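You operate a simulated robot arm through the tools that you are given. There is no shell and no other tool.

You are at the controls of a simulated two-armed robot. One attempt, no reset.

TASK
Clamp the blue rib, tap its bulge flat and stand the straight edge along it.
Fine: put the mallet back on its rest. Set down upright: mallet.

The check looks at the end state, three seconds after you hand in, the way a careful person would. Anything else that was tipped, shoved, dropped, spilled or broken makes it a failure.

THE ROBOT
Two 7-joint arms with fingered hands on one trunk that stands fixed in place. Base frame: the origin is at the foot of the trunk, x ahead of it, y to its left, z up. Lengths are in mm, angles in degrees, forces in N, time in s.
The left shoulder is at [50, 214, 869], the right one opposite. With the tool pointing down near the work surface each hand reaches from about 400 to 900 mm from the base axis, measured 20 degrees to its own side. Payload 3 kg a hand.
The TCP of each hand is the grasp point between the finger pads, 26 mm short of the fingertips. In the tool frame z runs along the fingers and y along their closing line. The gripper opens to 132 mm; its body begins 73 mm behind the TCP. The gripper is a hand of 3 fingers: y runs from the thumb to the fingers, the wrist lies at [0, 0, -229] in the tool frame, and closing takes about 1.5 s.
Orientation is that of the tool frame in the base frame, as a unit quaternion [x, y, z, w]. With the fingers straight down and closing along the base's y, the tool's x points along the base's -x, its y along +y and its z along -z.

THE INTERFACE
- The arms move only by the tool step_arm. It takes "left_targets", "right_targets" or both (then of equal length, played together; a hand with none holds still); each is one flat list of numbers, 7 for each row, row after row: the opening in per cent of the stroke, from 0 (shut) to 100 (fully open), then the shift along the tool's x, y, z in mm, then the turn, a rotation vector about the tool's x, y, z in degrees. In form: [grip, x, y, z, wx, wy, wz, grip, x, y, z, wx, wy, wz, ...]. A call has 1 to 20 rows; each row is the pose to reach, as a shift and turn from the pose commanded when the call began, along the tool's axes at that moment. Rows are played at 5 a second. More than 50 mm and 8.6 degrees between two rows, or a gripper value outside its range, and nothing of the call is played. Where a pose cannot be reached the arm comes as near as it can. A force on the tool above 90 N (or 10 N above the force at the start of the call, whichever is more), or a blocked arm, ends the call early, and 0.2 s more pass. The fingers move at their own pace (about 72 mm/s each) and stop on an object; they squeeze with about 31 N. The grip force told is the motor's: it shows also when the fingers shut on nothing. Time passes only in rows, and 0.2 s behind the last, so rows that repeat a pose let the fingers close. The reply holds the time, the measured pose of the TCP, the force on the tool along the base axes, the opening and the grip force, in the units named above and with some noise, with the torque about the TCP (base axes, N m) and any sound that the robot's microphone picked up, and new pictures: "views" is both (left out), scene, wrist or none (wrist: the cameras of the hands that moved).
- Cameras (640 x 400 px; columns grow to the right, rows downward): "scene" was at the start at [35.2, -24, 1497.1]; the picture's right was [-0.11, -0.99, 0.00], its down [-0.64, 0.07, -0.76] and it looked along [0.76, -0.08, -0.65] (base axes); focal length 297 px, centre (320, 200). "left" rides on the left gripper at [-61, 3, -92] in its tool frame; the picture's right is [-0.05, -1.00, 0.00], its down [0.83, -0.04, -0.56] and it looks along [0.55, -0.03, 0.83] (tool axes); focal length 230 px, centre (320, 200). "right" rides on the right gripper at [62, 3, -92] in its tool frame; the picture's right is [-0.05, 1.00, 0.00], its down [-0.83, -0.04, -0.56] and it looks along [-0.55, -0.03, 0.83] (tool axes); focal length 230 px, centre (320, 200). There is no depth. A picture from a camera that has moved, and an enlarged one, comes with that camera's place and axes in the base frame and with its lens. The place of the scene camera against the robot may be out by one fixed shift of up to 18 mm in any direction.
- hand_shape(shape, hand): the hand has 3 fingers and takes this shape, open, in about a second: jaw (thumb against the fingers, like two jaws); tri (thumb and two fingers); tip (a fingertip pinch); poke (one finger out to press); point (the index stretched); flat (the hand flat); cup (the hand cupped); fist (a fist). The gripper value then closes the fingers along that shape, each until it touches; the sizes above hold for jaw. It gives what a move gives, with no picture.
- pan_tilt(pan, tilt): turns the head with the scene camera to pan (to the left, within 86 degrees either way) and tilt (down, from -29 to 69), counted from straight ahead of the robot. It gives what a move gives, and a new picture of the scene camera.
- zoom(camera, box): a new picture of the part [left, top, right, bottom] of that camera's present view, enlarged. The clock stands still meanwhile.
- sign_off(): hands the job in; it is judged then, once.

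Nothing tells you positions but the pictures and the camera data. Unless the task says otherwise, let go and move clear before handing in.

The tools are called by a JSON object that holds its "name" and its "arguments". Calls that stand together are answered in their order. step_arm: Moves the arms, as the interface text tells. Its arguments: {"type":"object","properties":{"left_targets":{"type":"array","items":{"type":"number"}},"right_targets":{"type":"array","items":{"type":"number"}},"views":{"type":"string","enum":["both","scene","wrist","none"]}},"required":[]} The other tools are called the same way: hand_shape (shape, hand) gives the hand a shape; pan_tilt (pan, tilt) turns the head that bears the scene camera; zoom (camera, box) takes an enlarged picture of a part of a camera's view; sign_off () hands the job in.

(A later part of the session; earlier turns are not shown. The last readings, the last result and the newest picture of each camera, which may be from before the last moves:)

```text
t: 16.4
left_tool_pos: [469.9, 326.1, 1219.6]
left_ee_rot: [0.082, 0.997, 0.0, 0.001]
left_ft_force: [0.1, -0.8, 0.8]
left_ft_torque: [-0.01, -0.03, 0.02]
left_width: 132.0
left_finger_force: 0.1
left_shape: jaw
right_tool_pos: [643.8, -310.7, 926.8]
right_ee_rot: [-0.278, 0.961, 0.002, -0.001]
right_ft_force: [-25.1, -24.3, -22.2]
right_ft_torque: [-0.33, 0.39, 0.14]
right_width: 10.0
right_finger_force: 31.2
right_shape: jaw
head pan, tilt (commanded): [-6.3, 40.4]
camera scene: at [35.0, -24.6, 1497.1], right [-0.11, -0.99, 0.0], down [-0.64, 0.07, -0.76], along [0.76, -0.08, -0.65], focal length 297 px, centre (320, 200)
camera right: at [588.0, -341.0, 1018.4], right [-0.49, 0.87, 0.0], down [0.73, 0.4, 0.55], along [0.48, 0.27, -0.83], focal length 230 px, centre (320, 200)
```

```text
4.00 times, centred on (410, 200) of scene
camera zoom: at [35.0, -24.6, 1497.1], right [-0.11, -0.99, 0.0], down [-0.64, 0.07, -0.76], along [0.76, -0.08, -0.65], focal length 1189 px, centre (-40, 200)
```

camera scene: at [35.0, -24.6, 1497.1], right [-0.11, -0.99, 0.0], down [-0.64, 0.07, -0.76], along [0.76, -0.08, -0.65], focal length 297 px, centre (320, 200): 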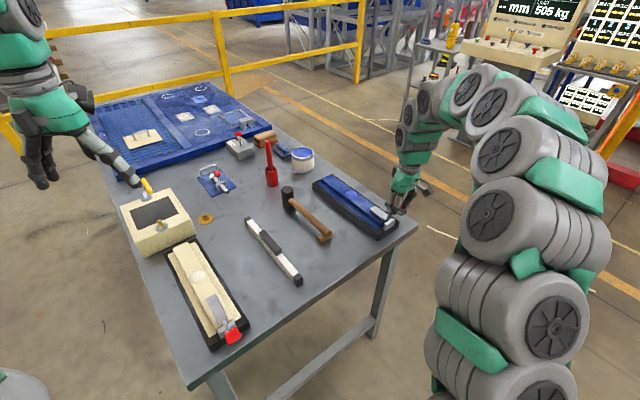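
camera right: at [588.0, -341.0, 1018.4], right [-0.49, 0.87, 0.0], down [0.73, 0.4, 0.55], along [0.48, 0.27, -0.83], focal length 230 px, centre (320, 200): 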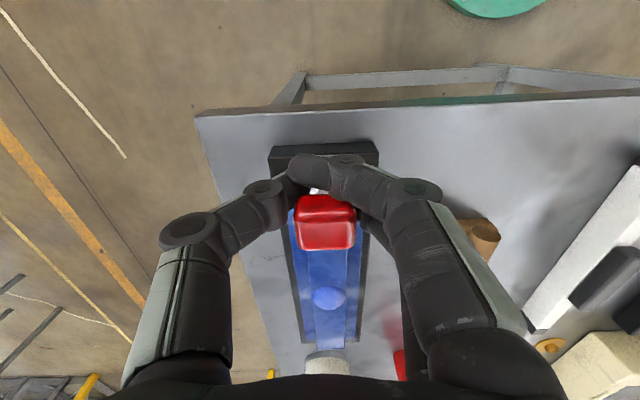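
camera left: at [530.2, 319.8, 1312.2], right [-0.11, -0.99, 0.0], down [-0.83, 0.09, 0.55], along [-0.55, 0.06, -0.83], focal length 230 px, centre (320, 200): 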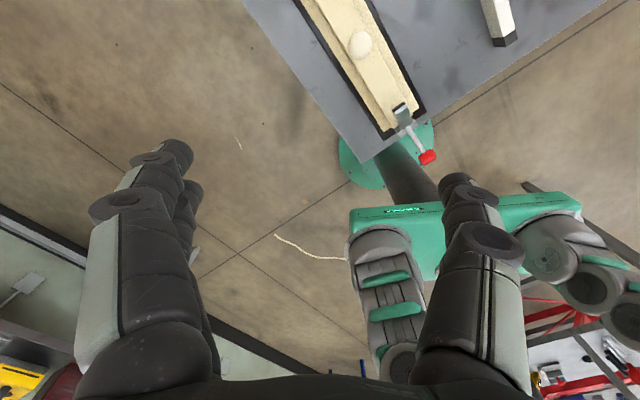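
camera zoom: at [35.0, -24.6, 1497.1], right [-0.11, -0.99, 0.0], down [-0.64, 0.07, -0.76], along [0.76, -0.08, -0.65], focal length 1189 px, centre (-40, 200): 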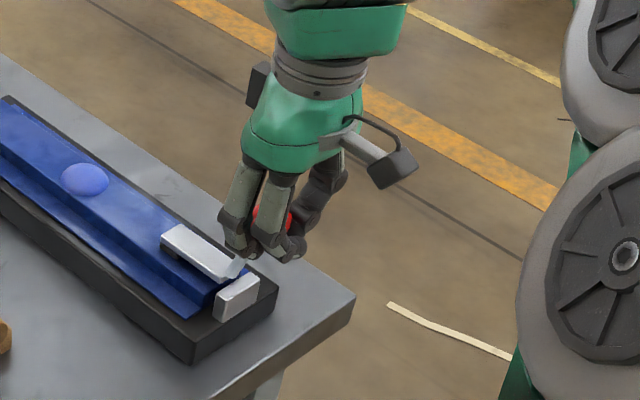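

The arm is almost flat on the rib and resistance is building to about 40 N. I'll push a little further along the arc to seat it, in small steps.

{"name": "step_arm", "arguments": {"right_targets": [0, -2, 0, -0.6, 0, 0, 0, 0, -4, 0, -1.1, 0, 0, 0, 0, -6, 0, -1.5, 0, 0, 0], "views": "both"}}

{"name": "zoom", "arguments": {"camera": "scene", "box": [350, 170, 450, 240]}}

```text
t: 17.2
left_tool_pos: [468.6, 325.6, 1220.5]
left_ee_rot: [0.081, 0.997, 0.0, -0.001]
left_ft_force: [-0.1, 0.3, -0.6]
left_ft_torque: [0.02, 0.01, -0.02]
left_width: 132.1
left_finger_force: 0.2
left_shape: jaw
right_tool_pos: [647.8, -308.9, 928.0]
right_ee_rot: [-0.277, 0.961, 0.001, -0.002]
right_ft_force: [-62.6, -43.9, -29.6]
right_ft_torque: [-0.19, 0.45, 0.68]
right_width: 9.1
right_finger_force: 30.4
right_shape: jaw
head pan, tilt (commanded): [-6.3, 40.4]
camera scene: at [34.5, -24.9, 1497.1], right [-0.11, -0.99, 0.0], down [-0.64, 0.07, -0.76], along [0.76, -0.08, -0.65], focal length 297 px, centre (320, 200)
camera right: at [592.6, -338.8, 1019.9], right [-0.49, 0.87, 0.0], down [0.73, 0.41, 0.55], along [0.48, 0.27, -0.83], focal length 230 px, centre (320, 200)
```

scene: 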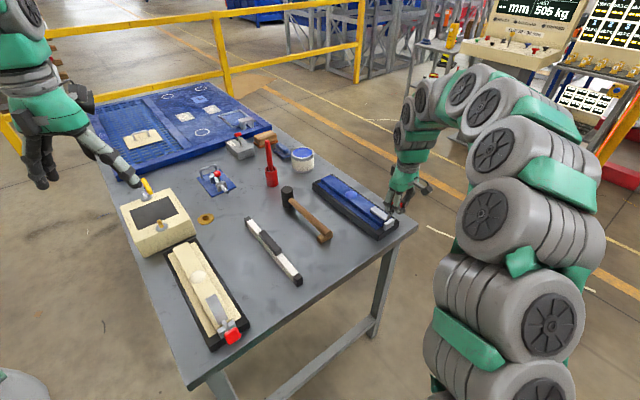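
right: 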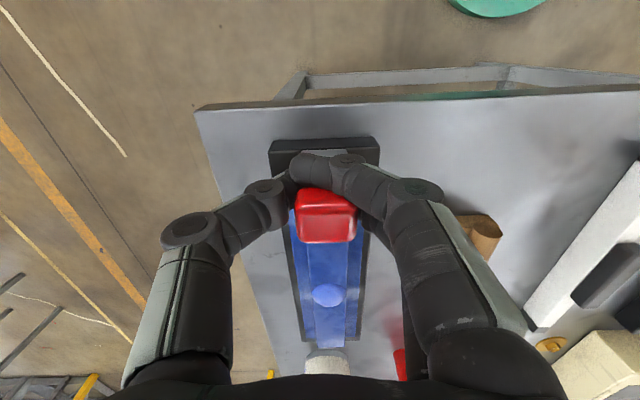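

```text
5.71 times, centred on (400, 205) of scene
camera zoom: at [34.5, -24.9, 1497.1], right [-0.11, -0.99, 0.0], down [-0.64, 0.07, -0.76], along [0.76, -0.08, -0.65], focal length 1698 px, centre (-137, 171)
```

zoom: 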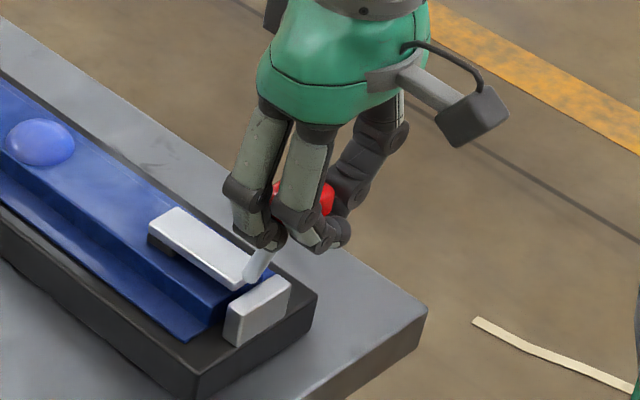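

The arm sits on the rib and the stop is firm (about 76 N). I'll relax the push slightly, release the knob, and see whether the clamp stays shut.

{"name": "step_arm", "arguments": {"right_targets": [0, 3, 0, 0, 0, 0, 0, 0, 5, 0, 1, 0, 0, 0, 30, 5, 0, 1, 0, 0, 0, 60, 5, 0, 1, 0, 0, 0, 60, 5, 0, 1, 0, 0, 0, 60, 5, 0, 1, 0, 0, 0], "views": "both"}}

{"name": "zoom", "arguments": {"camera": "scene", "box": [350, 170, 450, 240]}}

```text
t: 18.6
left_tool_pos: [469.9, 325.9, 1219.8]
left_ee_rot: [0.079, 0.997, 0.0, -0.001]
left_ft_force: [0.2, -0.8, -1.0]
left_ft_torque: [0.02, 0.01, -0.04]
left_width: 131.8
left_finger_force: 0.1
left_shape: jaw
right_tool_pos: [647.9, -307.4, 927.7]
right_ee_rot: [-0.279, 0.96, -0.001, 0.003]
right_ft_force: [-15.1, -33.6, 4.2]
right_ft_torque: [-0.23, 0.19, 0.65]
right_width: 64.7
right_finger_force: 0.1
right_shape: jaw
head pan, tilt (commanded): [-6.3, 40.4]
camera scene: at [34.9, -24.4, 1497.1], right [-0.11, -0.99, 0.0], down [-0.64, 0.07, -0.76], along [0.76, -0.08, -0.65], focal length 297 px, centre (320, 200)
camera right: at [591.2, -338.6, 1020.4], right [-0.49, 0.87, 0.0], down [0.72, 0.41, 0.56], along [0.49, 0.27, -0.83], focal length 230 px, centre (320, 200)
```

scene: 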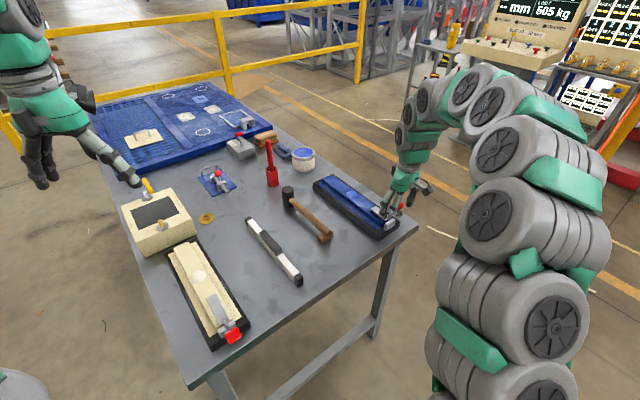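
right: 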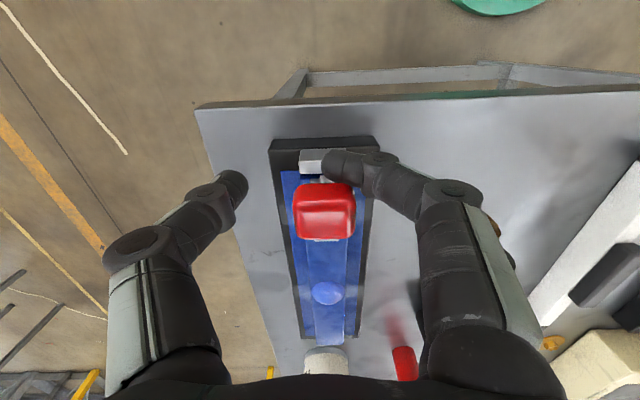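

```text
5.71 times, centred on (400, 205) of scene
camera zoom: at [34.9, -24.4, 1497.1], right [-0.11, -0.99, 0.0], down [-0.64, 0.07, -0.76], along [0.76, -0.08, -0.65], focal length 1698 px, centre (-137, 171)
```

zoom: 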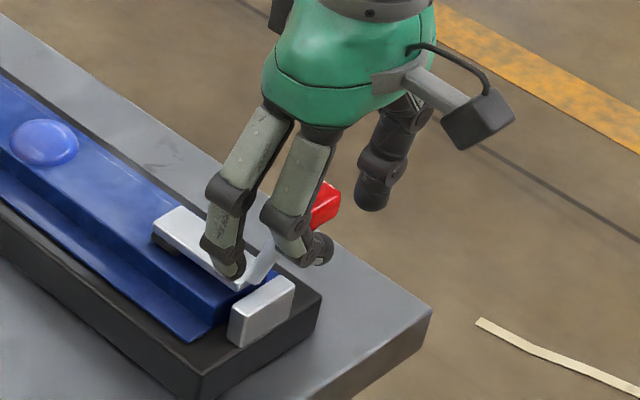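

{"name": "zoom", "arguments": {"camera": "right", "box": [240, 120, 420, 270]}}

{"name": "zoom", "arguments": {"camera": "scene", "box": [370, 180, 420, 220]}}

```text
2.67 times, centred on (330, 195) of right
camera zoom: at [591.2, -338.6, 1020.4], right [-0.49, 0.87, 0.0], down [0.72, 0.41, 0.56], along [0.49, 0.27, -0.83], focal length 614 px, centre (293, 213)
```

zoom: 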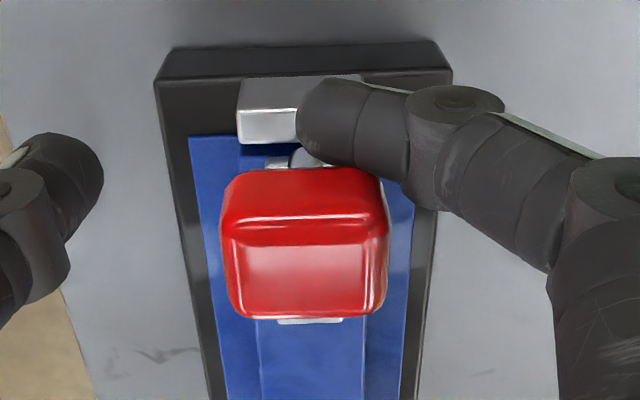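

```text
10.00 times, centred on (395, 200) of scene
camera zoom: at [34.9, -24.4, 1497.1], right [-0.11, -0.99, 0.0], down [-0.64, 0.07, -0.76], along [0.76, -0.08, -0.65], focal length 2972 px, centre (-430, 200)
```

zoom: 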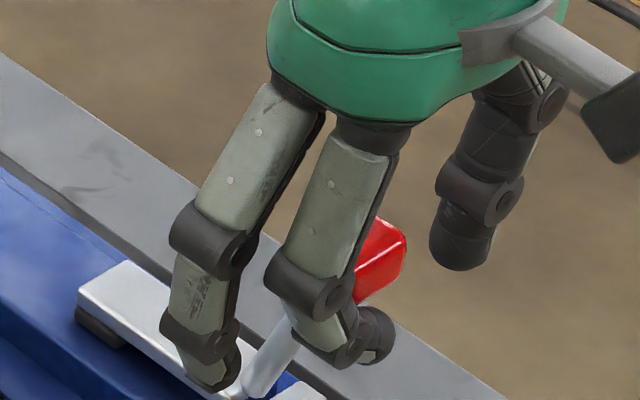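

The near finger is still curled behind the handle rod and taking some load. I'll open fully and ease back slightly to see whether the clamp holds by itself.

{"name": "step_arm", "arguments": {"right_targets": [100, 1, 0, 0, 0, 0, 0, 100, 2, 0, 0, 0, 0, 0, 100, 3, 0, 0, 0, 0, 0, 100, 3, 0, 0, 0, 0, 0], "views": "both"}}

{"name": "zoom", "arguments": {"camera": "scene", "box": [350, 170, 450, 240]}}

{"name": "zoom", "arguments": {"camera": "right", "box": [240, 120, 420, 270]}}

```text
t: 19.6
left_tool_pos: [469.0, 327.2, 1220.2]
left_ee_rot: [0.081, 0.997, -0.001, 0.0]
left_ft_force: [0.0, 0.0, 0.1]
left_ft_torque: [-0.02, -0.02, 0.02]
left_width: 131.9
left_finger_force: 0.0
left_shape: jaw
right_tool_pos: [642.5, -307.9, 928.3]
right_ee_rot: [-0.278, 0.96, 0.001, 0.002]
right_ft_force: [-0.2, -0.9, 0.0]
right_ft_torque: [0.03, 0.02, -0.01]
right_width: 131.6
right_finger_force: 0.2
right_shape: jaw
head pan, tilt (commanded): [-6.3, 40.4]
camera scene: at [35.2, -24.0, 1497.1], right [-0.11, -0.99, 0.0], down [-0.64, 0.07, -0.76], along [0.76, -0.08, -0.65], focal length 297 px, centre (320, 200)
camera right: at [588.3, -339.3, 1019.4], right [-0.49, 0.87, 0.0], down [0.72, 0.41, 0.56], along [0.49, 0.27, -0.83], focal length 230 px, centre (320, 200)
```

scene: 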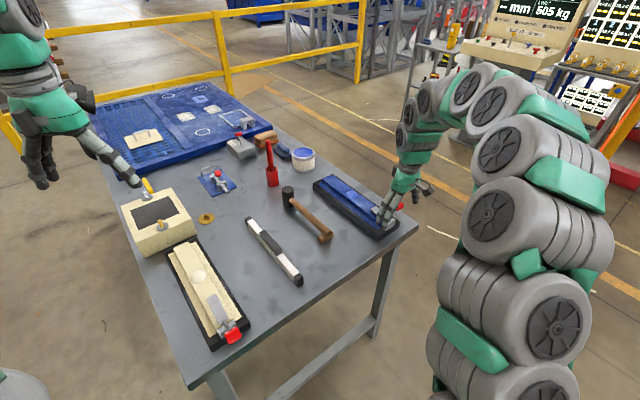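
right: 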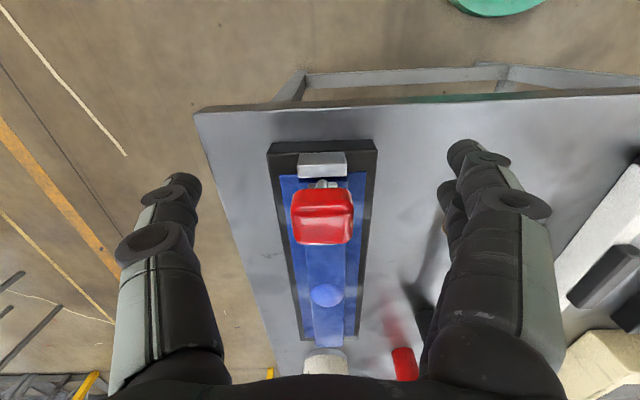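

```text
5.71 times, centred on (400, 205) of scene
camera zoom: at [35.2, -24.0, 1497.1], right [-0.11, -0.99, 0.0], down [-0.64, 0.07, -0.76], along [0.76, -0.08, -0.65], focal length 1698 px, centre (-137, 171)
```

zoom: 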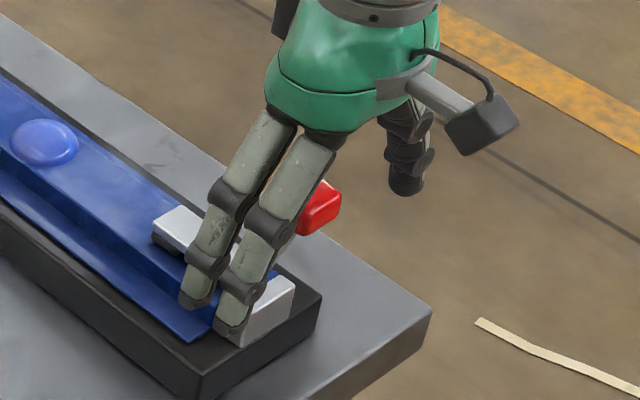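

```text
2.67 times, centred on (330, 195) of right
camera zoom: at [588.3, -339.3, 1019.4], right [-0.49, 0.87, 0.0], down [0.72, 0.41, 0.56], along [0.49, 0.27, -0.83], focal length 614 px, centre (293, 213)
```

zoom: 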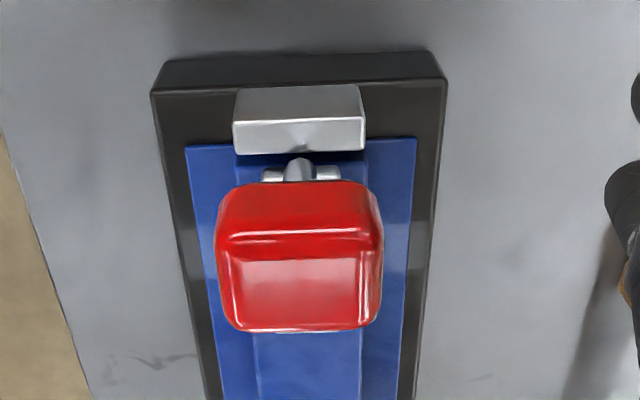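

The clamp now holds on its own with no force on the hand. I'll raise the right hand clear and inspect it.

{"name": "step_arm", "arguments": {"right_targets": [100, 0, 0, -40, 0, 0, 0, 100, 0, 0, -80, 0, 0, 0, 100, 0, 0, -120, 0, 0, 0, 100, 40, 0, -150, 0, 0, 0, 100, 80, 0, -150, 0, 0, 0, 100, 80, 0, -150, 0, 0, 0], "views": "both"}}

{"name": "zoom", "arguments": {"camera": "scene", "box": [330, 160, 430, 240]}}

{"name": "zoom", "arguments": {"camera": "right", "box": [240, 120, 420, 270]}}

```text
t: 21.1
left_tool_pos: [468.7, 327.9, 1220.7]
left_ee_rot: [0.081, 0.997, 0.0, 0.0]
left_ft_force: [0.2, -0.8, 0.6]
left_ft_torque: [-0.03, -0.03, -0.01]
left_width: 131.9
left_finger_force: 0.0
left_shape: jaw
right_tool_pos: [575.6, -352.6, 1077.1]
right_ee_rot: [-0.278, 0.96, 0.0, 0.001]
right_ft_force: [-0.8, 1.0, 0.5]
right_ft_torque: [-0.01, 0.03, -0.03]
right_width: 132.0
right_finger_force: 0.0
right_shape: jaw
head pan, tilt (commanded): [-6.3, 40.4]
camera scene: at [35.2, -24.0, 1497.1], right [-0.11, -0.99, 0.0], down [-0.64, 0.07, -0.76], along [0.76, -0.08, -0.65], focal length 297 px, centre (320, 200)
camera right: at [520.0, -383.0, 1169.0], right [-0.49, 0.87, 0.0], down [0.72, 0.41, 0.56], along [0.49, 0.27, -0.83], focal length 230 px, centre (320, 200)
```

scene: 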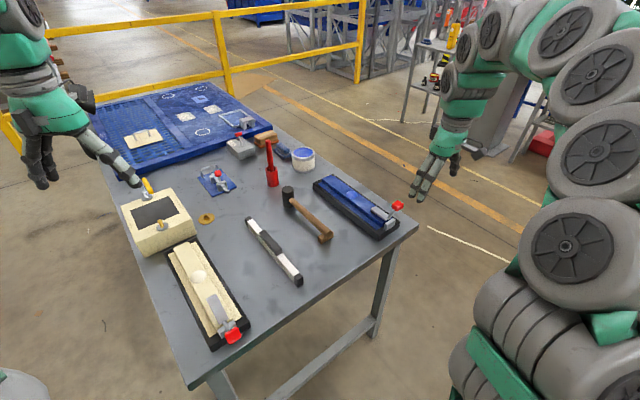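
right: 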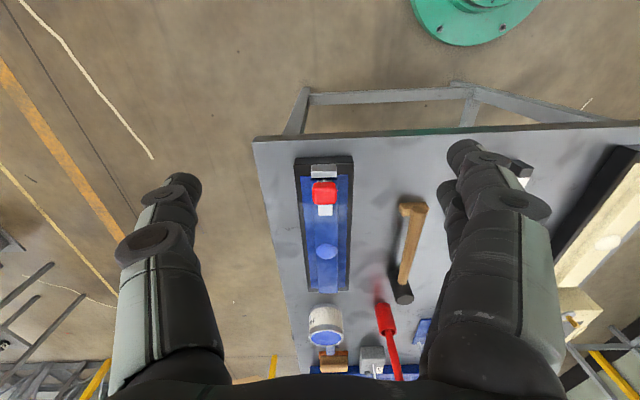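

```text
5.00 times, centred on (380, 200) of scene
camera zoom: at [35.2, -24.0, 1497.1], right [-0.11, -0.99, 0.0], down [-0.64, 0.07, -0.76], along [0.76, -0.08, -0.65], focal length 1486 px, centre (20, 200)
```

zoom: 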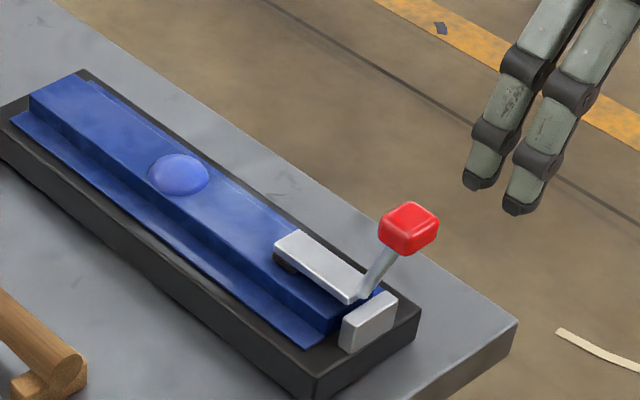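

```text
2.67 times, centred on (330, 195) of right
camera zoom: at [520.0, -383.0, 1169.0], right [-0.49, 0.87, 0.0], down [0.72, 0.41, 0.56], along [0.49, 0.27, -0.83], focal length 614 px, centre (293, 213)
```

zoom: 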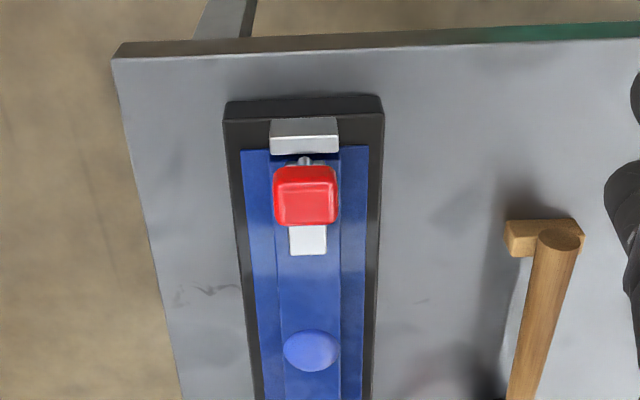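

The clamp is closed: its arm is flat on the rib, tip near E≈467. Next is the mallet, so I'll bring the right hand over it for a closer look.

{"name": "step_arm", "arguments": {"right_targets": [100, -28, 28, 0, 0, 0, 0, 100, -55, 56, 10, 0, 0, 0, 100, -82, 84, 30, 0, 0, 0, 100, -110, 112, 47, 0, 0, 0, 100, -137, 140, 62, 0, 0, 0, 100, -165, 169, 77, 0, 0, 0, 100, -165, 169, 77, 0, 0, 0], "views": "both"}}

{"name": "zoom", "arguments": {"camera": "right", "box": [220, 50, 440, 290]}}

```text
t: 22.6
left_tool_pos: [469.1, 327.8, 1220.6]
left_ee_rot: [0.08, 0.997, 0.0, 0.001]
left_ft_force: [-0.7, -0.2, 0.4]
left_ft_torque: [0.05, -0.01, -0.01]
left_width: 132.1
left_finger_force: 0.0
left_shape: jaw
right_tool_pos: [624.7, -121.9, 999.5]
right_ee_rot: [-0.278, 0.96, 0.001, 0.002]
right_ft_force: [0.5, -0.1, 0.0]
right_ft_torque: [-0.03, -0.01, 0.01]
right_width: 132.2
right_finger_force: 0.1
right_shape: jaw
head pan, tilt (commanded): [-6.3, 40.4]
camera scene: at [35.2, -24.0, 1497.1], right [-0.11, -0.99, 0.0], down [-0.64, 0.07, -0.76], along [0.76, -0.08, -0.65], focal length 297 px, centre (320, 200)
camera right: at [569.5, -151.7, 1092.8], right [-0.49, 0.87, 0.0], down [0.72, 0.41, 0.56], along [0.49, 0.27, -0.83], focal length 230 px, centre (320, 200)
```

scene: 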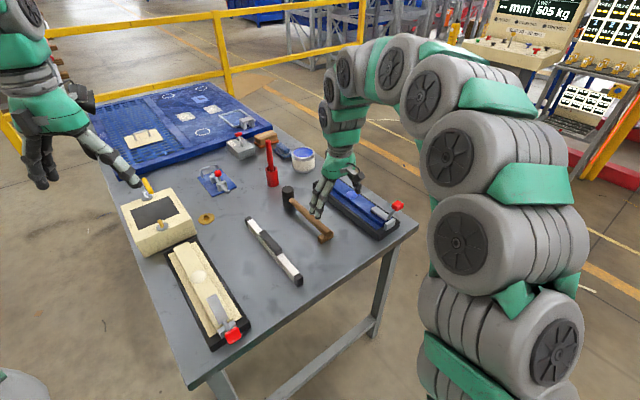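
right: 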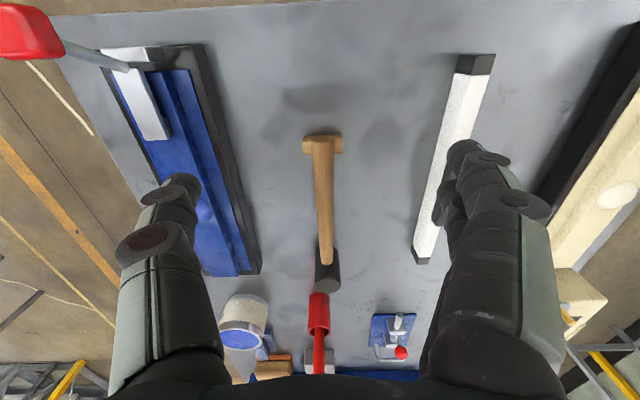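

```text
1.67 times, centred on (330, 170) of right
camera zoom: at [569.5, -151.7, 1092.8], right [-0.49, 0.87, 0.0], down [0.72, 0.41, 0.56], along [0.49, 0.27, -0.83], focal length 384 px, centre (303, 250)
```

zoom: 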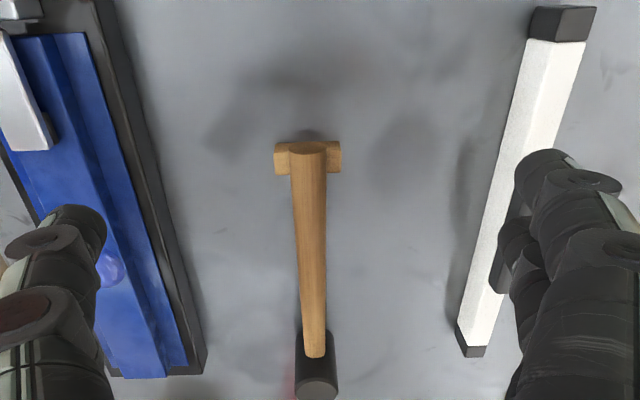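

The mallet's handle lies along E at N≈-437, its head is near E≈715, and the hand is already lined up. I'll move forward to about E=648, close to the head, descend partway with the fingers open, and check.

{"name": "step_arm", "arguments": {"right_targets": [75, -46, 0, 0, 0, 0, 0, 75, -92, 0, 0, 0, 0, 0, 75, -139, 0, 0, 0, 0, 0, 75, -186, 0, 0, 0, 0, 0, 75, -186, 0, 40, 0, 0, 0, 75, -186, 0, 90, 0, 0, 0, 75, -186, 0, 90, 0, 0, 0], "views": "both"}}

{"name": "zoom", "arguments": {"camera": "right", "box": [220, 50, 440, 250]}}

{"name": "zoom", "arguments": {"camera": "scene", "box": [260, 140, 360, 250]}}

```text
t: 24.2
left_tool_pos: [469.8, 326.5, 1218.7]
left_ee_rot: [0.081, 0.997, 0.0, 0.0]
left_ft_force: [0.2, -0.3, 0.0]
left_ft_torque: [-0.01, 0.03, 0.0]
left_width: 131.9
left_finger_force: 0.0
left_shape: jaw
right_tool_pos: [781.7, -21.1, 911.5]
right_ee_rot: [-0.278, 0.96, 0.001, 0.002]
right_ft_force: [-0.4, -0.2, -0.2]
right_ft_torque: [0.03, 0.01, -0.01]
right_width: 99.3
right_finger_force: 0.0
right_shape: jaw
head pan, tilt (commanded): [-6.3, 40.4]
camera scene: at [35.2, -24.0, 1497.1], right [-0.11, -0.99, 0.0], down [-0.64, 0.07, -0.76], along [0.76, -0.08, -0.65], focal length 297 px, centre (320, 200)
camera right: at [726.4, -52.1, 1004.0], right [-0.49, 0.87, 0.0], down [0.72, 0.41, 0.56], along [0.49, 0.27, -0.83], focal length 230 px, centre (320, 200)
```

scene: 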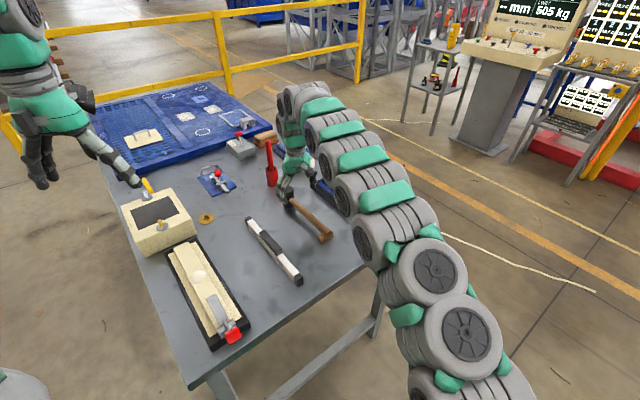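
right: 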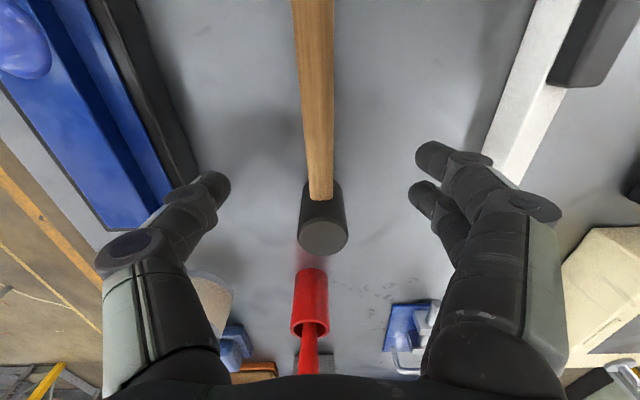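

```text
2.00 times, centred on (330, 150) of right
camera zoom: at [726.4, -52.1, 1004.0], right [-0.49, 0.87, 0.0], down [0.72, 0.41, 0.56], along [0.49, 0.27, -0.83], focal length 460 px, centre (300, 300)
```

zoom: 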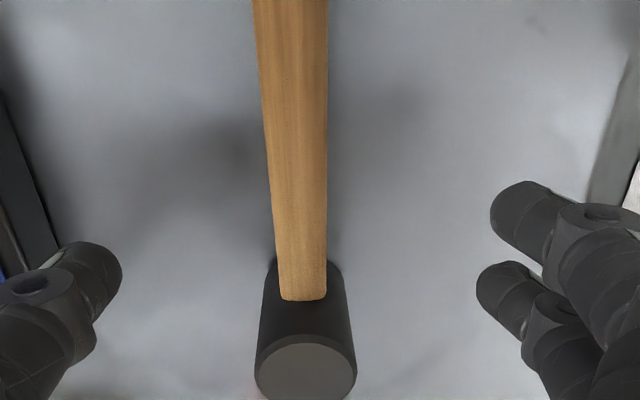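

```text
3.64 times, centred on (310, 195) of scene
camera zoom: at [35.2, -24.0, 1497.1], right [-0.11, -0.99, 0.0], down [-0.64, 0.07, -0.76], along [0.76, -0.08, -0.65], focal length 1081 px, centre (356, 218)
```

zoom: 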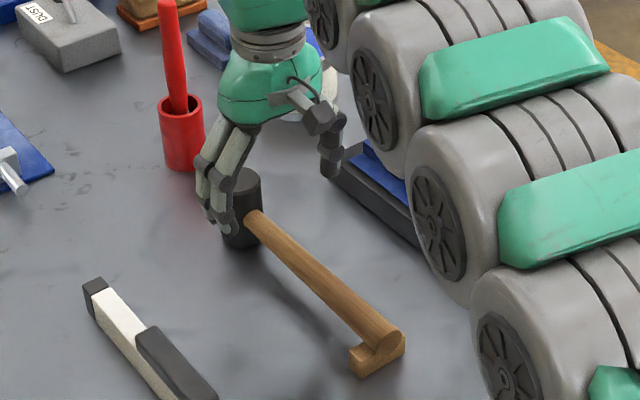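

The fingers straddle the handle just behind the head, with the handle axis at about z=832 and the table near 797. I'll descend to z≈836 and close on the handle.

{"name": "step_arm", "arguments": {"right_targets": [75, 0, 0, 25, 0, 0, 0, 75, 0, 0, 50, 0, 0, 0, 75, 0, 0, 65, 0, 0, 0, 75, 0, 0, 75, 0, 0, 0, 75, 0, 0, 75, 0, 0, 0], "views": "both"}}

{"name": "zoom", "arguments": {"camera": "scene", "box": [260, 140, 360, 250]}}

```text
t: 25.4
left_tool_pos: [470.9, 327.2, 1219.1]
left_ee_rot: [0.081, 0.997, 0.0, 0.0]
left_ft_force: [-0.2, 0.3, 0.8]
left_ft_torque: [0.0, 0.02, 0.0]
left_width: 131.9
left_finger_force: 0.0
left_shape: jaw
right_tool_pos: [782.6, -20.6, 838.6]
right_ee_rot: [-0.278, 0.961, 0.001, 0.002]
right_ft_force: [0.4, 0.7, -0.5]
right_ft_torque: [0.01, 0.0, -0.02]
right_width: 99.2
right_finger_force: 0.0
right_shape: jaw
head pan, tilt (commanded): [-6.3, 40.4]
camera scene: at [35.2, -24.0, 1497.1], right [-0.11, -0.99, 0.0], down [-0.64, 0.07, -0.76], along [0.76, -0.08, -0.65], focal length 297 px, centre (320, 200)
camera right: at [727.5, -52.2, 929.2], right [-0.49, 0.87, 0.0], down [0.72, 0.41, 0.56], along [0.49, 0.27, -0.83], focal length 230 px, centre (320, 200)
```

scene: 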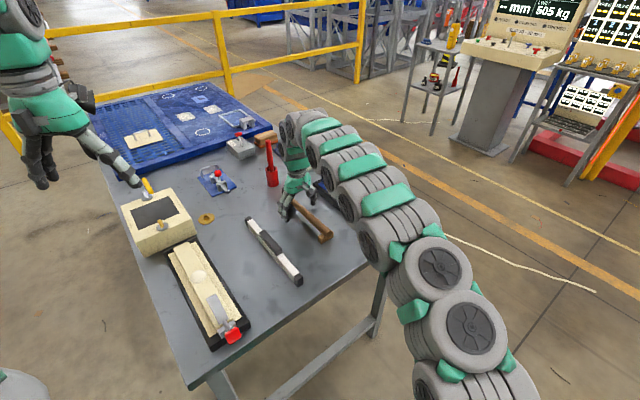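
right: 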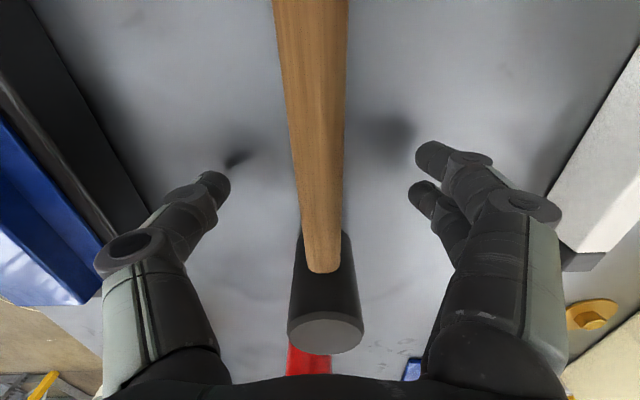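

```text
3.64 times, centred on (310, 195) of scene
camera zoom: at [35.2, -24.0, 1497.1], right [-0.11, -0.99, 0.0], down [-0.64, 0.07, -0.76], along [0.76, -0.08, -0.65], focal length 1081 px, centre (356, 218)
```

zoom: 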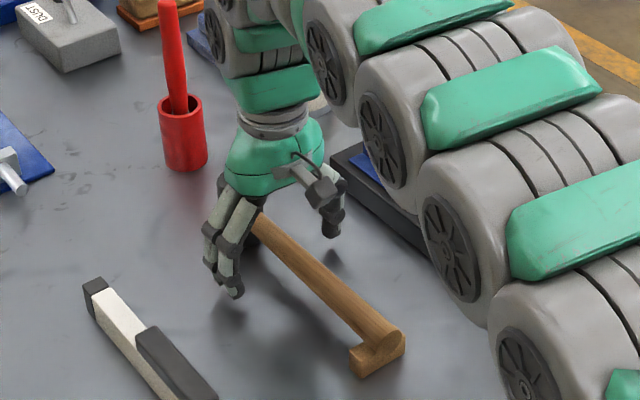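

The handle is centered between the fingers and the TCP height (838) matches the handle axis. Closing now.

{"name": "step_arm", "arguments": {"right_targets": [0, 0, 0, 0, 0, 0, 0, 0, 0, 0, 0, 0, 0, 0, 0, 0, 0, 0, 0, 0, 0, 0, 0, 0, 0, 0, 0, 0, 0, 0, 0, 0, 0, 0, 0, 0, 0, 0, 0, 0, 0, 0], "views": "both"}}

{"name": "zoom", "arguments": {"camera": "scene", "box": [260, 140, 360, 250]}}

```text
t: 26.9
left_tool_pos: [469.6, 326.8, 1220.1]
left_ee_rot: [0.08, 0.997, 0.0, 0.0]
left_ft_force: [-0.1, 0.1, -0.8]
left_ft_torque: [-0.01, -0.03, 0.0]
left_width: 131.9
left_finger_force: 0.0
left_shape: jaw
right_tool_pos: [782.7, -20.4, 836.7]
right_ee_rot: [-0.278, 0.961, 0.0, 0.002]
right_ft_force: [0.9, 0.0, -2.4]
right_ft_torque: [-0.02, -0.01, 0.0]
right_width: 0.1
right_finger_force: 31.3
right_shape: jaw
head pan, tilt (commanded): [-6.3, 40.4]
camera scene: at [35.3, -24.0, 1497.1], right [-0.11, -0.99, 0.0], down [-0.64, 0.07, -0.76], along [0.76, -0.08, -0.65], focal length 297 px, centre (320, 200)
camera right: at [727.5, -52.0, 929.3], right [-0.49, 0.87, 0.0], down [0.72, 0.41, 0.56], along [0.49, 0.27, -0.83], focal length 230 px, centre (320, 200)
```

scene: 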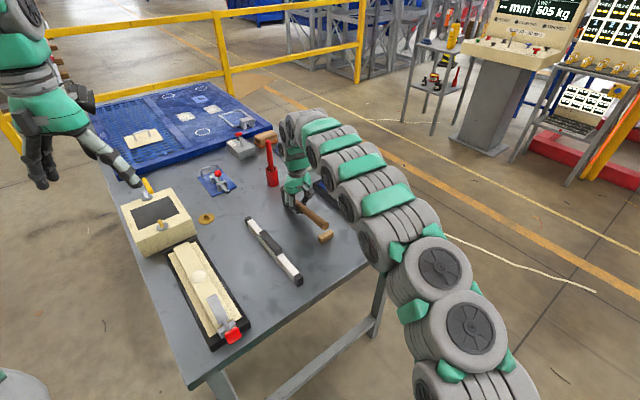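
right: 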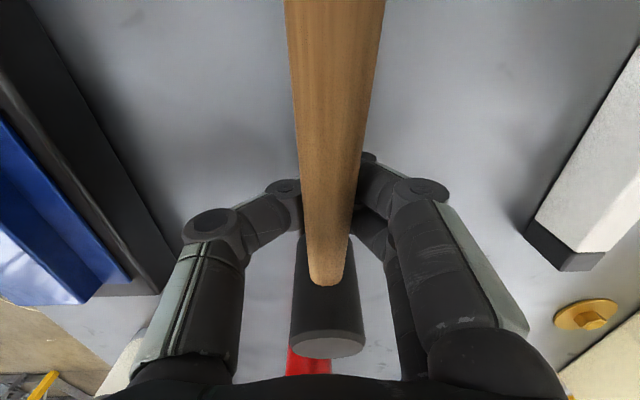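

```text
3.64 times, centred on (310, 195) of scene
camera zoom: at [35.3, -24.0, 1497.1], right [-0.11, -0.99, 0.0], down [-0.64, 0.07, -0.76], along [0.76, -0.08, -0.65], focal length 1081 px, centre (356, 218)
```

zoom: 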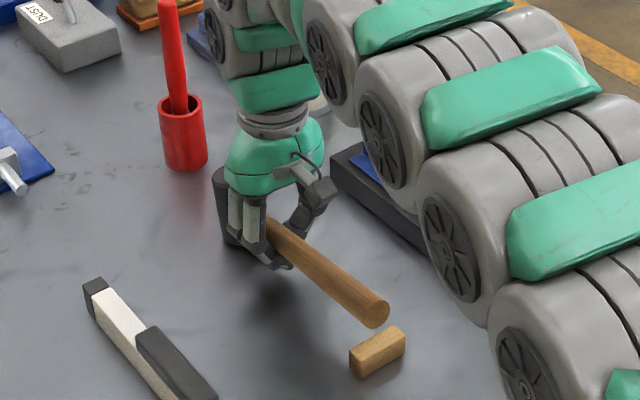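

The fingers closed underneath the handle and lifted it, so the handle end is now off its rest. I'll lower the hand gently to set the handle back on the rest before opening.

{"name": "step_arm", "arguments": {"right_targets": [0, 0, 0, 2, 0, 0, 0, 0, 0, 0, 4, 0, 0, 0, 0, 0, 0, 6, 0, 0, 0, 0, 0, 0, 8, 0, 0, 0, 0, 0, 0, 8, 0, 0, 0], "views": "both"}}

{"name": "zoom", "arguments": {"camera": "scene", "box": [270, 160, 350, 250]}}

{"name": "zoom", "arguments": {"camera": "right", "box": [220, 120, 420, 380]}}

```text
t: 28.1
left_tool_pos: [469.3, 326.6, 1219.9]
left_ee_rot: [0.081, 0.997, 0.0, 0.0]
left_ft_force: [0.7, 0.4, 0.8]
left_ft_torque: [-0.03, -0.03, -0.02]
left_width: 131.9
left_finger_force: 0.1
left_shape: jaw
right_tool_pos: [783.4, -20.8, 828.7]
right_ee_rot: [-0.278, 0.961, 0.0, 0.003]
right_ft_force: [-0.2, -0.7, -1.4]
right_ft_torque: [-0.02, -0.04, 0.01]
right_width: 0.0
right_finger_force: 31.0
right_shape: jaw
head pan, tilt (commanded): [-6.3, 40.4]
camera scene: at [35.2, -24.0, 1497.1], right [-0.11, -0.99, 0.0], down [-0.64, 0.07, -0.76], along [0.76, -0.08, -0.65], focal length 297 px, centre (320, 200)
camera right: at [728.1, -51.9, 920.9], right [-0.49, 0.87, 0.0], down [0.72, 0.41, 0.56], along [0.49, 0.27, -0.83], focal length 230 px, centre (320, 200)
```

scene: 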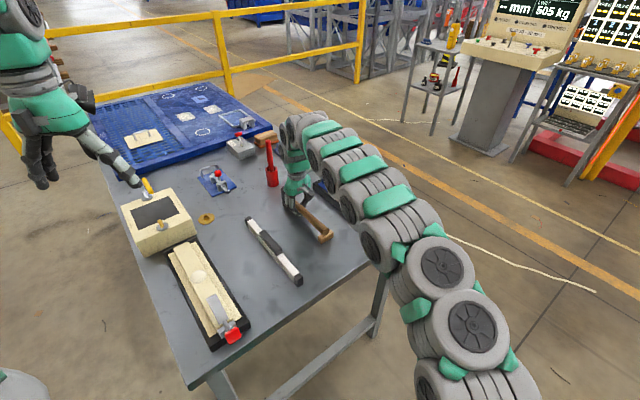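
right: 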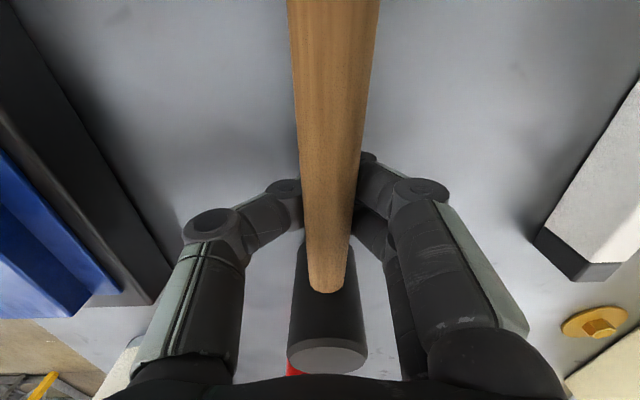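

```text
4.44 times, centred on (310, 205) of scene
camera zoom: at [35.2, -24.0, 1497.1], right [-0.11, -0.99, 0.0], down [-0.64, 0.07, -0.76], along [0.76, -0.08, -0.65], focal length 1321 px, centre (364, 178)
```

zoom: 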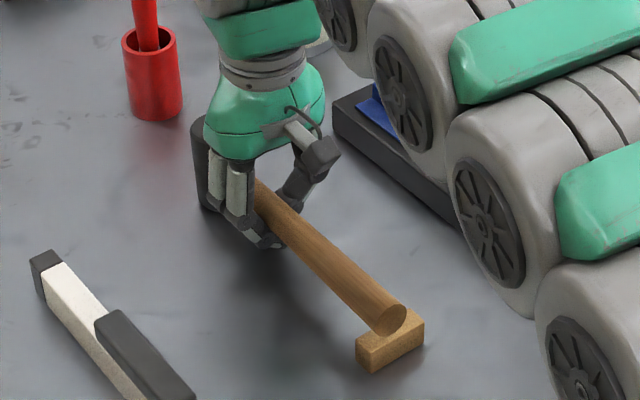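

```text
1.54 times, centred on (320, 250) of right
camera zoom: at [728.1, -51.9, 920.9], right [-0.49, 0.87, 0.0], down [0.72, 0.41, 0.56], along [0.49, 0.27, -0.83], focal length 354 px, centre (320, 123)
```

zoom: 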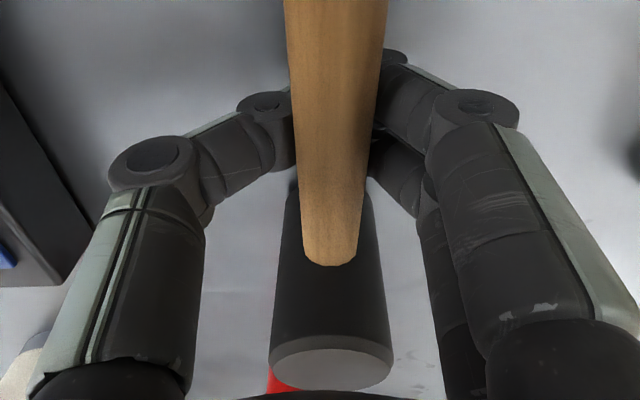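

The handle is back to just above its rest. I'll lower a touch more, open the fingers, and rise straight up. Then I'll grip the mallet by its upright head, which has vertical sides and suits these fingers better.

{"name": "step_arm", "arguments": {"right_targets": [0, 0, 0, 2, 0, 0, 0, 10, 0, 0, 2, 0, 0, 0, 20, 0, 0, 2, 0, 0, 0, 40, 0, 0, 2, 0, 0, 0, 75, 0, 0, 2, 0, 0, 0, 75, 0, 0, 2, 0, 0, 0, 75, 0, 0, 2, 0, 0, 0], "views": "both"}}

{"name": "zoom", "arguments": {"camera": "scene", "box": [270, 160, 350, 250]}}

{"name": "zoom", "arguments": {"camera": "right", "box": [220, 120, 420, 380]}}

```text
t: 29.6
left_tool_pos: [469.3, 327.0, 1219.5]
left_ee_rot: [0.081, 0.997, 0.001, 0.0]
left_ft_force: [0.4, 0.1, 0.0]
left_ft_torque: [0.01, -0.01, 0.01]
left_width: 131.9
left_finger_force: 0.1
left_shape: jaw
right_tool_pos: [783.1, -20.3, 827.1]
right_ee_rot: [-0.277, 0.961, 0.0, 0.003]
right_ft_force: [-0.4, -0.3, -1.0]
right_ft_torque: [-0.02, -0.01, 0.03]
right_width: 98.7
right_finger_force: 0.0
right_shape: jaw
head pan, tilt (commanded): [-6.3, 40.4]
camera scene: at [35.2, -24.0, 1497.1], right [-0.11, -0.99, 0.0], down [-0.64, 0.07, -0.76], along [0.76, -0.08, -0.65], focal length 297 px, centre (320, 200)
camera right: at [727.9, -51.7, 919.1], right [-0.49, 0.87, 0.0], down [0.72, 0.41, 0.56], along [0.49, 0.27, -0.83], focal length 230 px, centre (320, 200)
```

scene: 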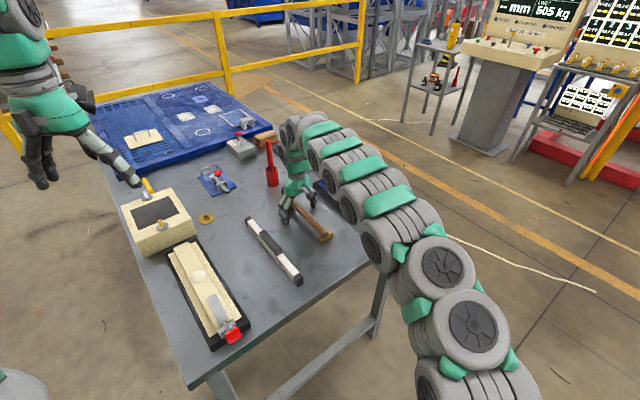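
right: 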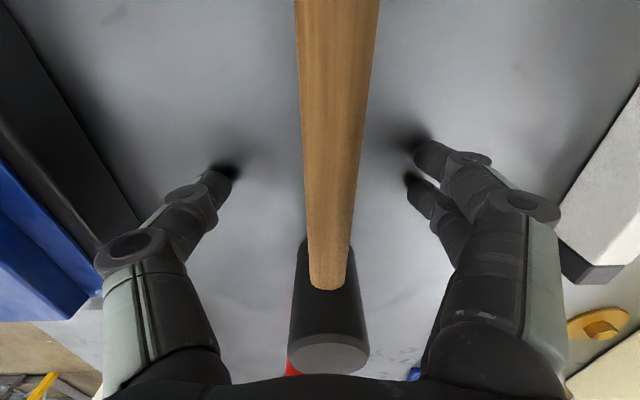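

```text
4.44 times, centred on (310, 205) of scene
camera zoom: at [35.2, -24.0, 1497.1], right [-0.11, -0.99, 0.0], down [-0.64, 0.07, -0.76], along [0.76, -0.08, -0.65], focal length 1321 px, centre (364, 178)
```

zoom: 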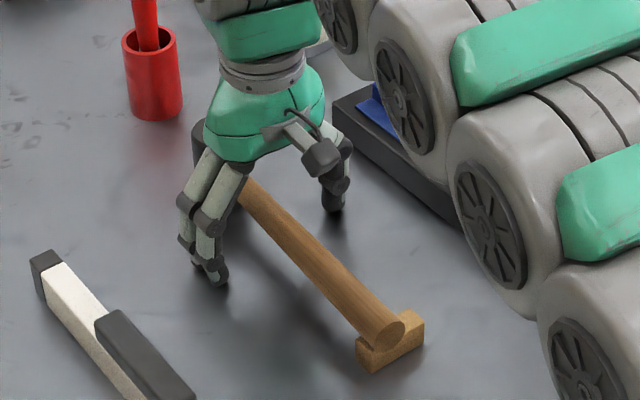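

```text
1.54 times, centred on (320, 250) of right
camera zoom: at [727.9, -51.7, 919.1], right [-0.49, 0.87, 0.0], down [0.72, 0.41, 0.56], along [0.49, 0.27, -0.83], focal length 354 px, centre (320, 123)
```

zoom: 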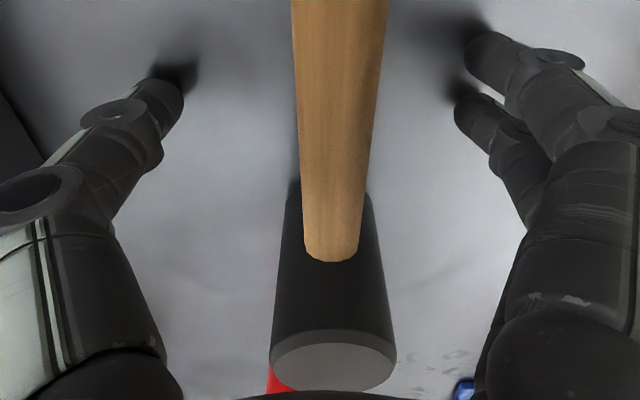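

{"name": "zoom", "arguments": {"camera": "scene", "box": [260, 170, 350, 250]}}

```text
5.00 times, centred on (305, 210) of scene
camera zoom: at [35.2, -24.0, 1497.1], right [-0.11, -0.99, 0.0], down [-0.64, 0.07, -0.76], along [0.76, -0.08, -0.65], focal length 1486 px, centre (395, 150)
```

zoom: 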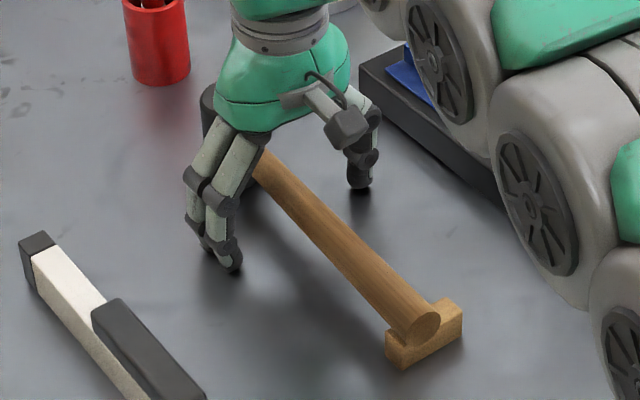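

The mallet is down again, but its handle end has shifted roughly 10 mm on the rest. I'll correct that when I return it. Raising the hand to look.

{"name": "step_arm", "arguments": {"right_targets": [75, 0, 0, -40, 0, 0, 0, 75, 0, 0, -80, 0, 0, 0, 75, 50, 0, -100, 0, 0, 0, 75, 100, 0, -130, 0, 0, 0, 75, 150, 0, -160, 0, 0, 0, 75, 150, 0, -160, 0, 0, 0], "views": "both"}}

{"name": "zoom", "arguments": {"camera": "right", "box": [220, 50, 440, 290]}}

{"name": "zoom", "arguments": {"camera": "scene", "box": [260, 170, 350, 250]}}

```text
refused: row 3 steps farther than a row can; nothing moved
```

```text
1.67 times, centred on (330, 170) of right
camera zoom: at [727.9, -51.7, 919.1], right [-0.49, 0.87, 0.0], down [0.72, 0.41, 0.56], along [0.49, 0.27, -0.83], focal length 384 px, centre (303, 250)
```

zoom: 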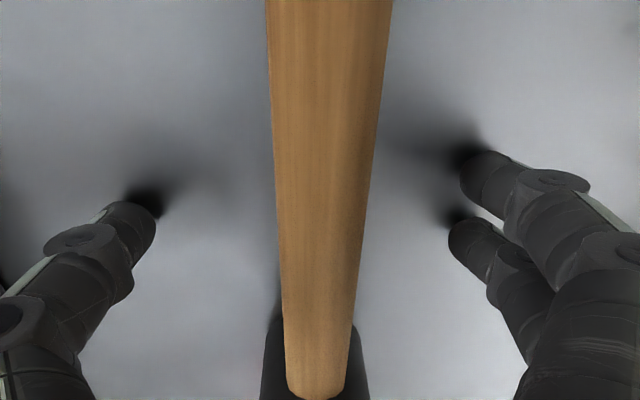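

```text
5.00 times, centred on (305, 210) of scene
camera zoom: at [35.2, -24.0, 1497.1], right [-0.11, -0.99, 0.0], down [-0.64, 0.07, -0.76], along [0.76, -0.08, -0.65], focal length 1486 px, centre (395, 150)
```

zoom: 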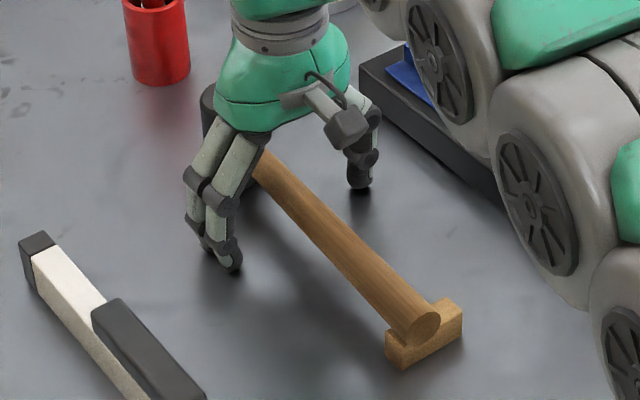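

{"name": "step_arm", "arguments": {"right_targets": [75, 0, 0, -40, 0, 0, 0, 75, 0, 0, -80, 0, 0, 0, 75, 40, 0, -105, 0, 0, 0, 75, 80, 0, -130, 0, 0, 0, 75, 120, 0, -150, 0, 0, 0, 75, 160, 0, -170, 0, 0, 0, 75, 186, 0, -172, 0, 0, 0, 75, 186, 0, -172, 0, 0, 0], "views": "both"}}

{"name": "zoom", "arguments": {"camera": "right", "box": [220, 50, 440, 290]}}

{"name": "zoom", "arguments": {"camera": "scene", "box": [260, 170, 350, 250]}}

```text
t: 31.4
left_tool_pos: [468.7, 325.9, 1219.8]
left_ee_rot: [0.081, 0.997, 0.0, 0.0]
left_ft_force: [-0.2, -0.2, -0.6]
left_ft_torque: [-0.04, 0.01, 0.01]
left_width: 131.9
left_finger_force: 0.1
left_shape: jaw
right_tool_pos: [624.7, -119.5, 999.0]
right_ee_rot: [-0.278, 0.96, 0.002, 0.003]
right_ft_force: [0.0, 0.0, 0.6]
right_ft_torque: [-0.01, -0.01, -0.01]
right_width: 98.6
right_finger_force: 0.1
right_shape: jaw
head pan, tilt (commanded): [-6.3, 40.4]
camera scene: at [35.2, -24.0, 1497.1], right [-0.11, -0.99, 0.0], down [-0.64, 0.07, -0.76], along [0.76, -0.08, -0.65], focal length 297 px, centre (320, 200)
camera right: at [568.9, -150.6, 1090.6], right [-0.49, 0.87, 0.0], down [0.72, 0.41, 0.56], along [0.49, 0.27, -0.83], focal length 230 px, centre (320, 200)
```

scene: 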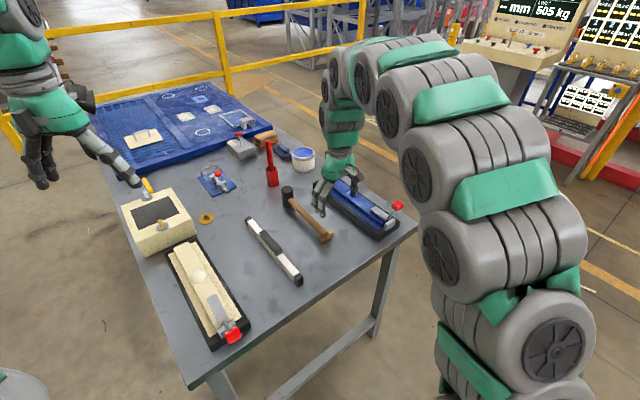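
right: 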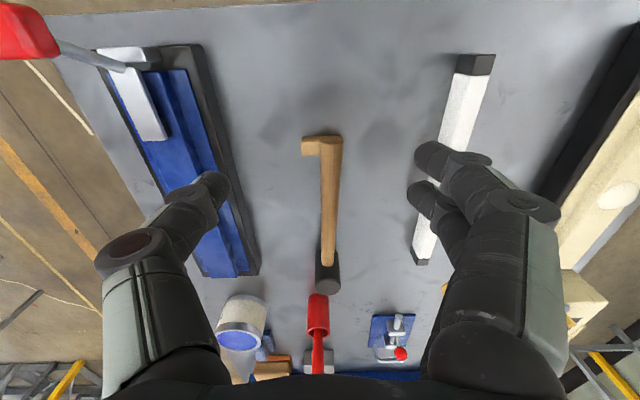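

```text
1.67 times, centred on (330, 170) of right
camera zoom: at [568.9, -150.6, 1090.6], right [-0.49, 0.87, 0.0], down [0.72, 0.41, 0.56], along [0.49, 0.27, -0.83], focal length 384 px, centre (303, 250)
```

zoom: 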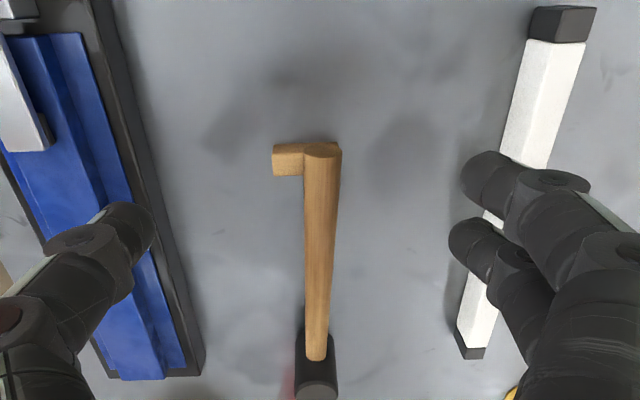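

```text
5.00 times, centred on (305, 210) of scene
camera zoom: at [35.2, -24.0, 1497.1], right [-0.11, -0.99, 0.0], down [-0.64, 0.07, -0.76], along [0.76, -0.08, -0.65], focal length 1486 px, centre (395, 150)
```

zoom: 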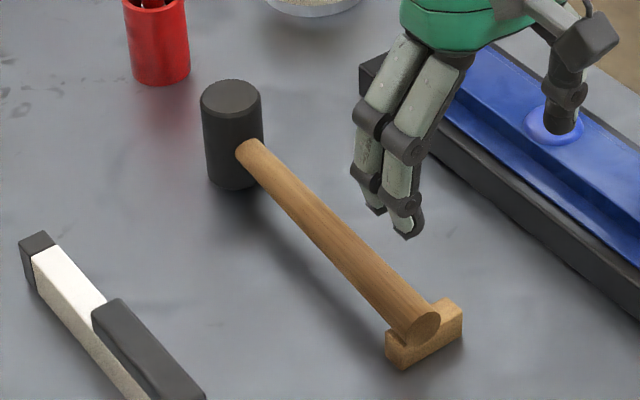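

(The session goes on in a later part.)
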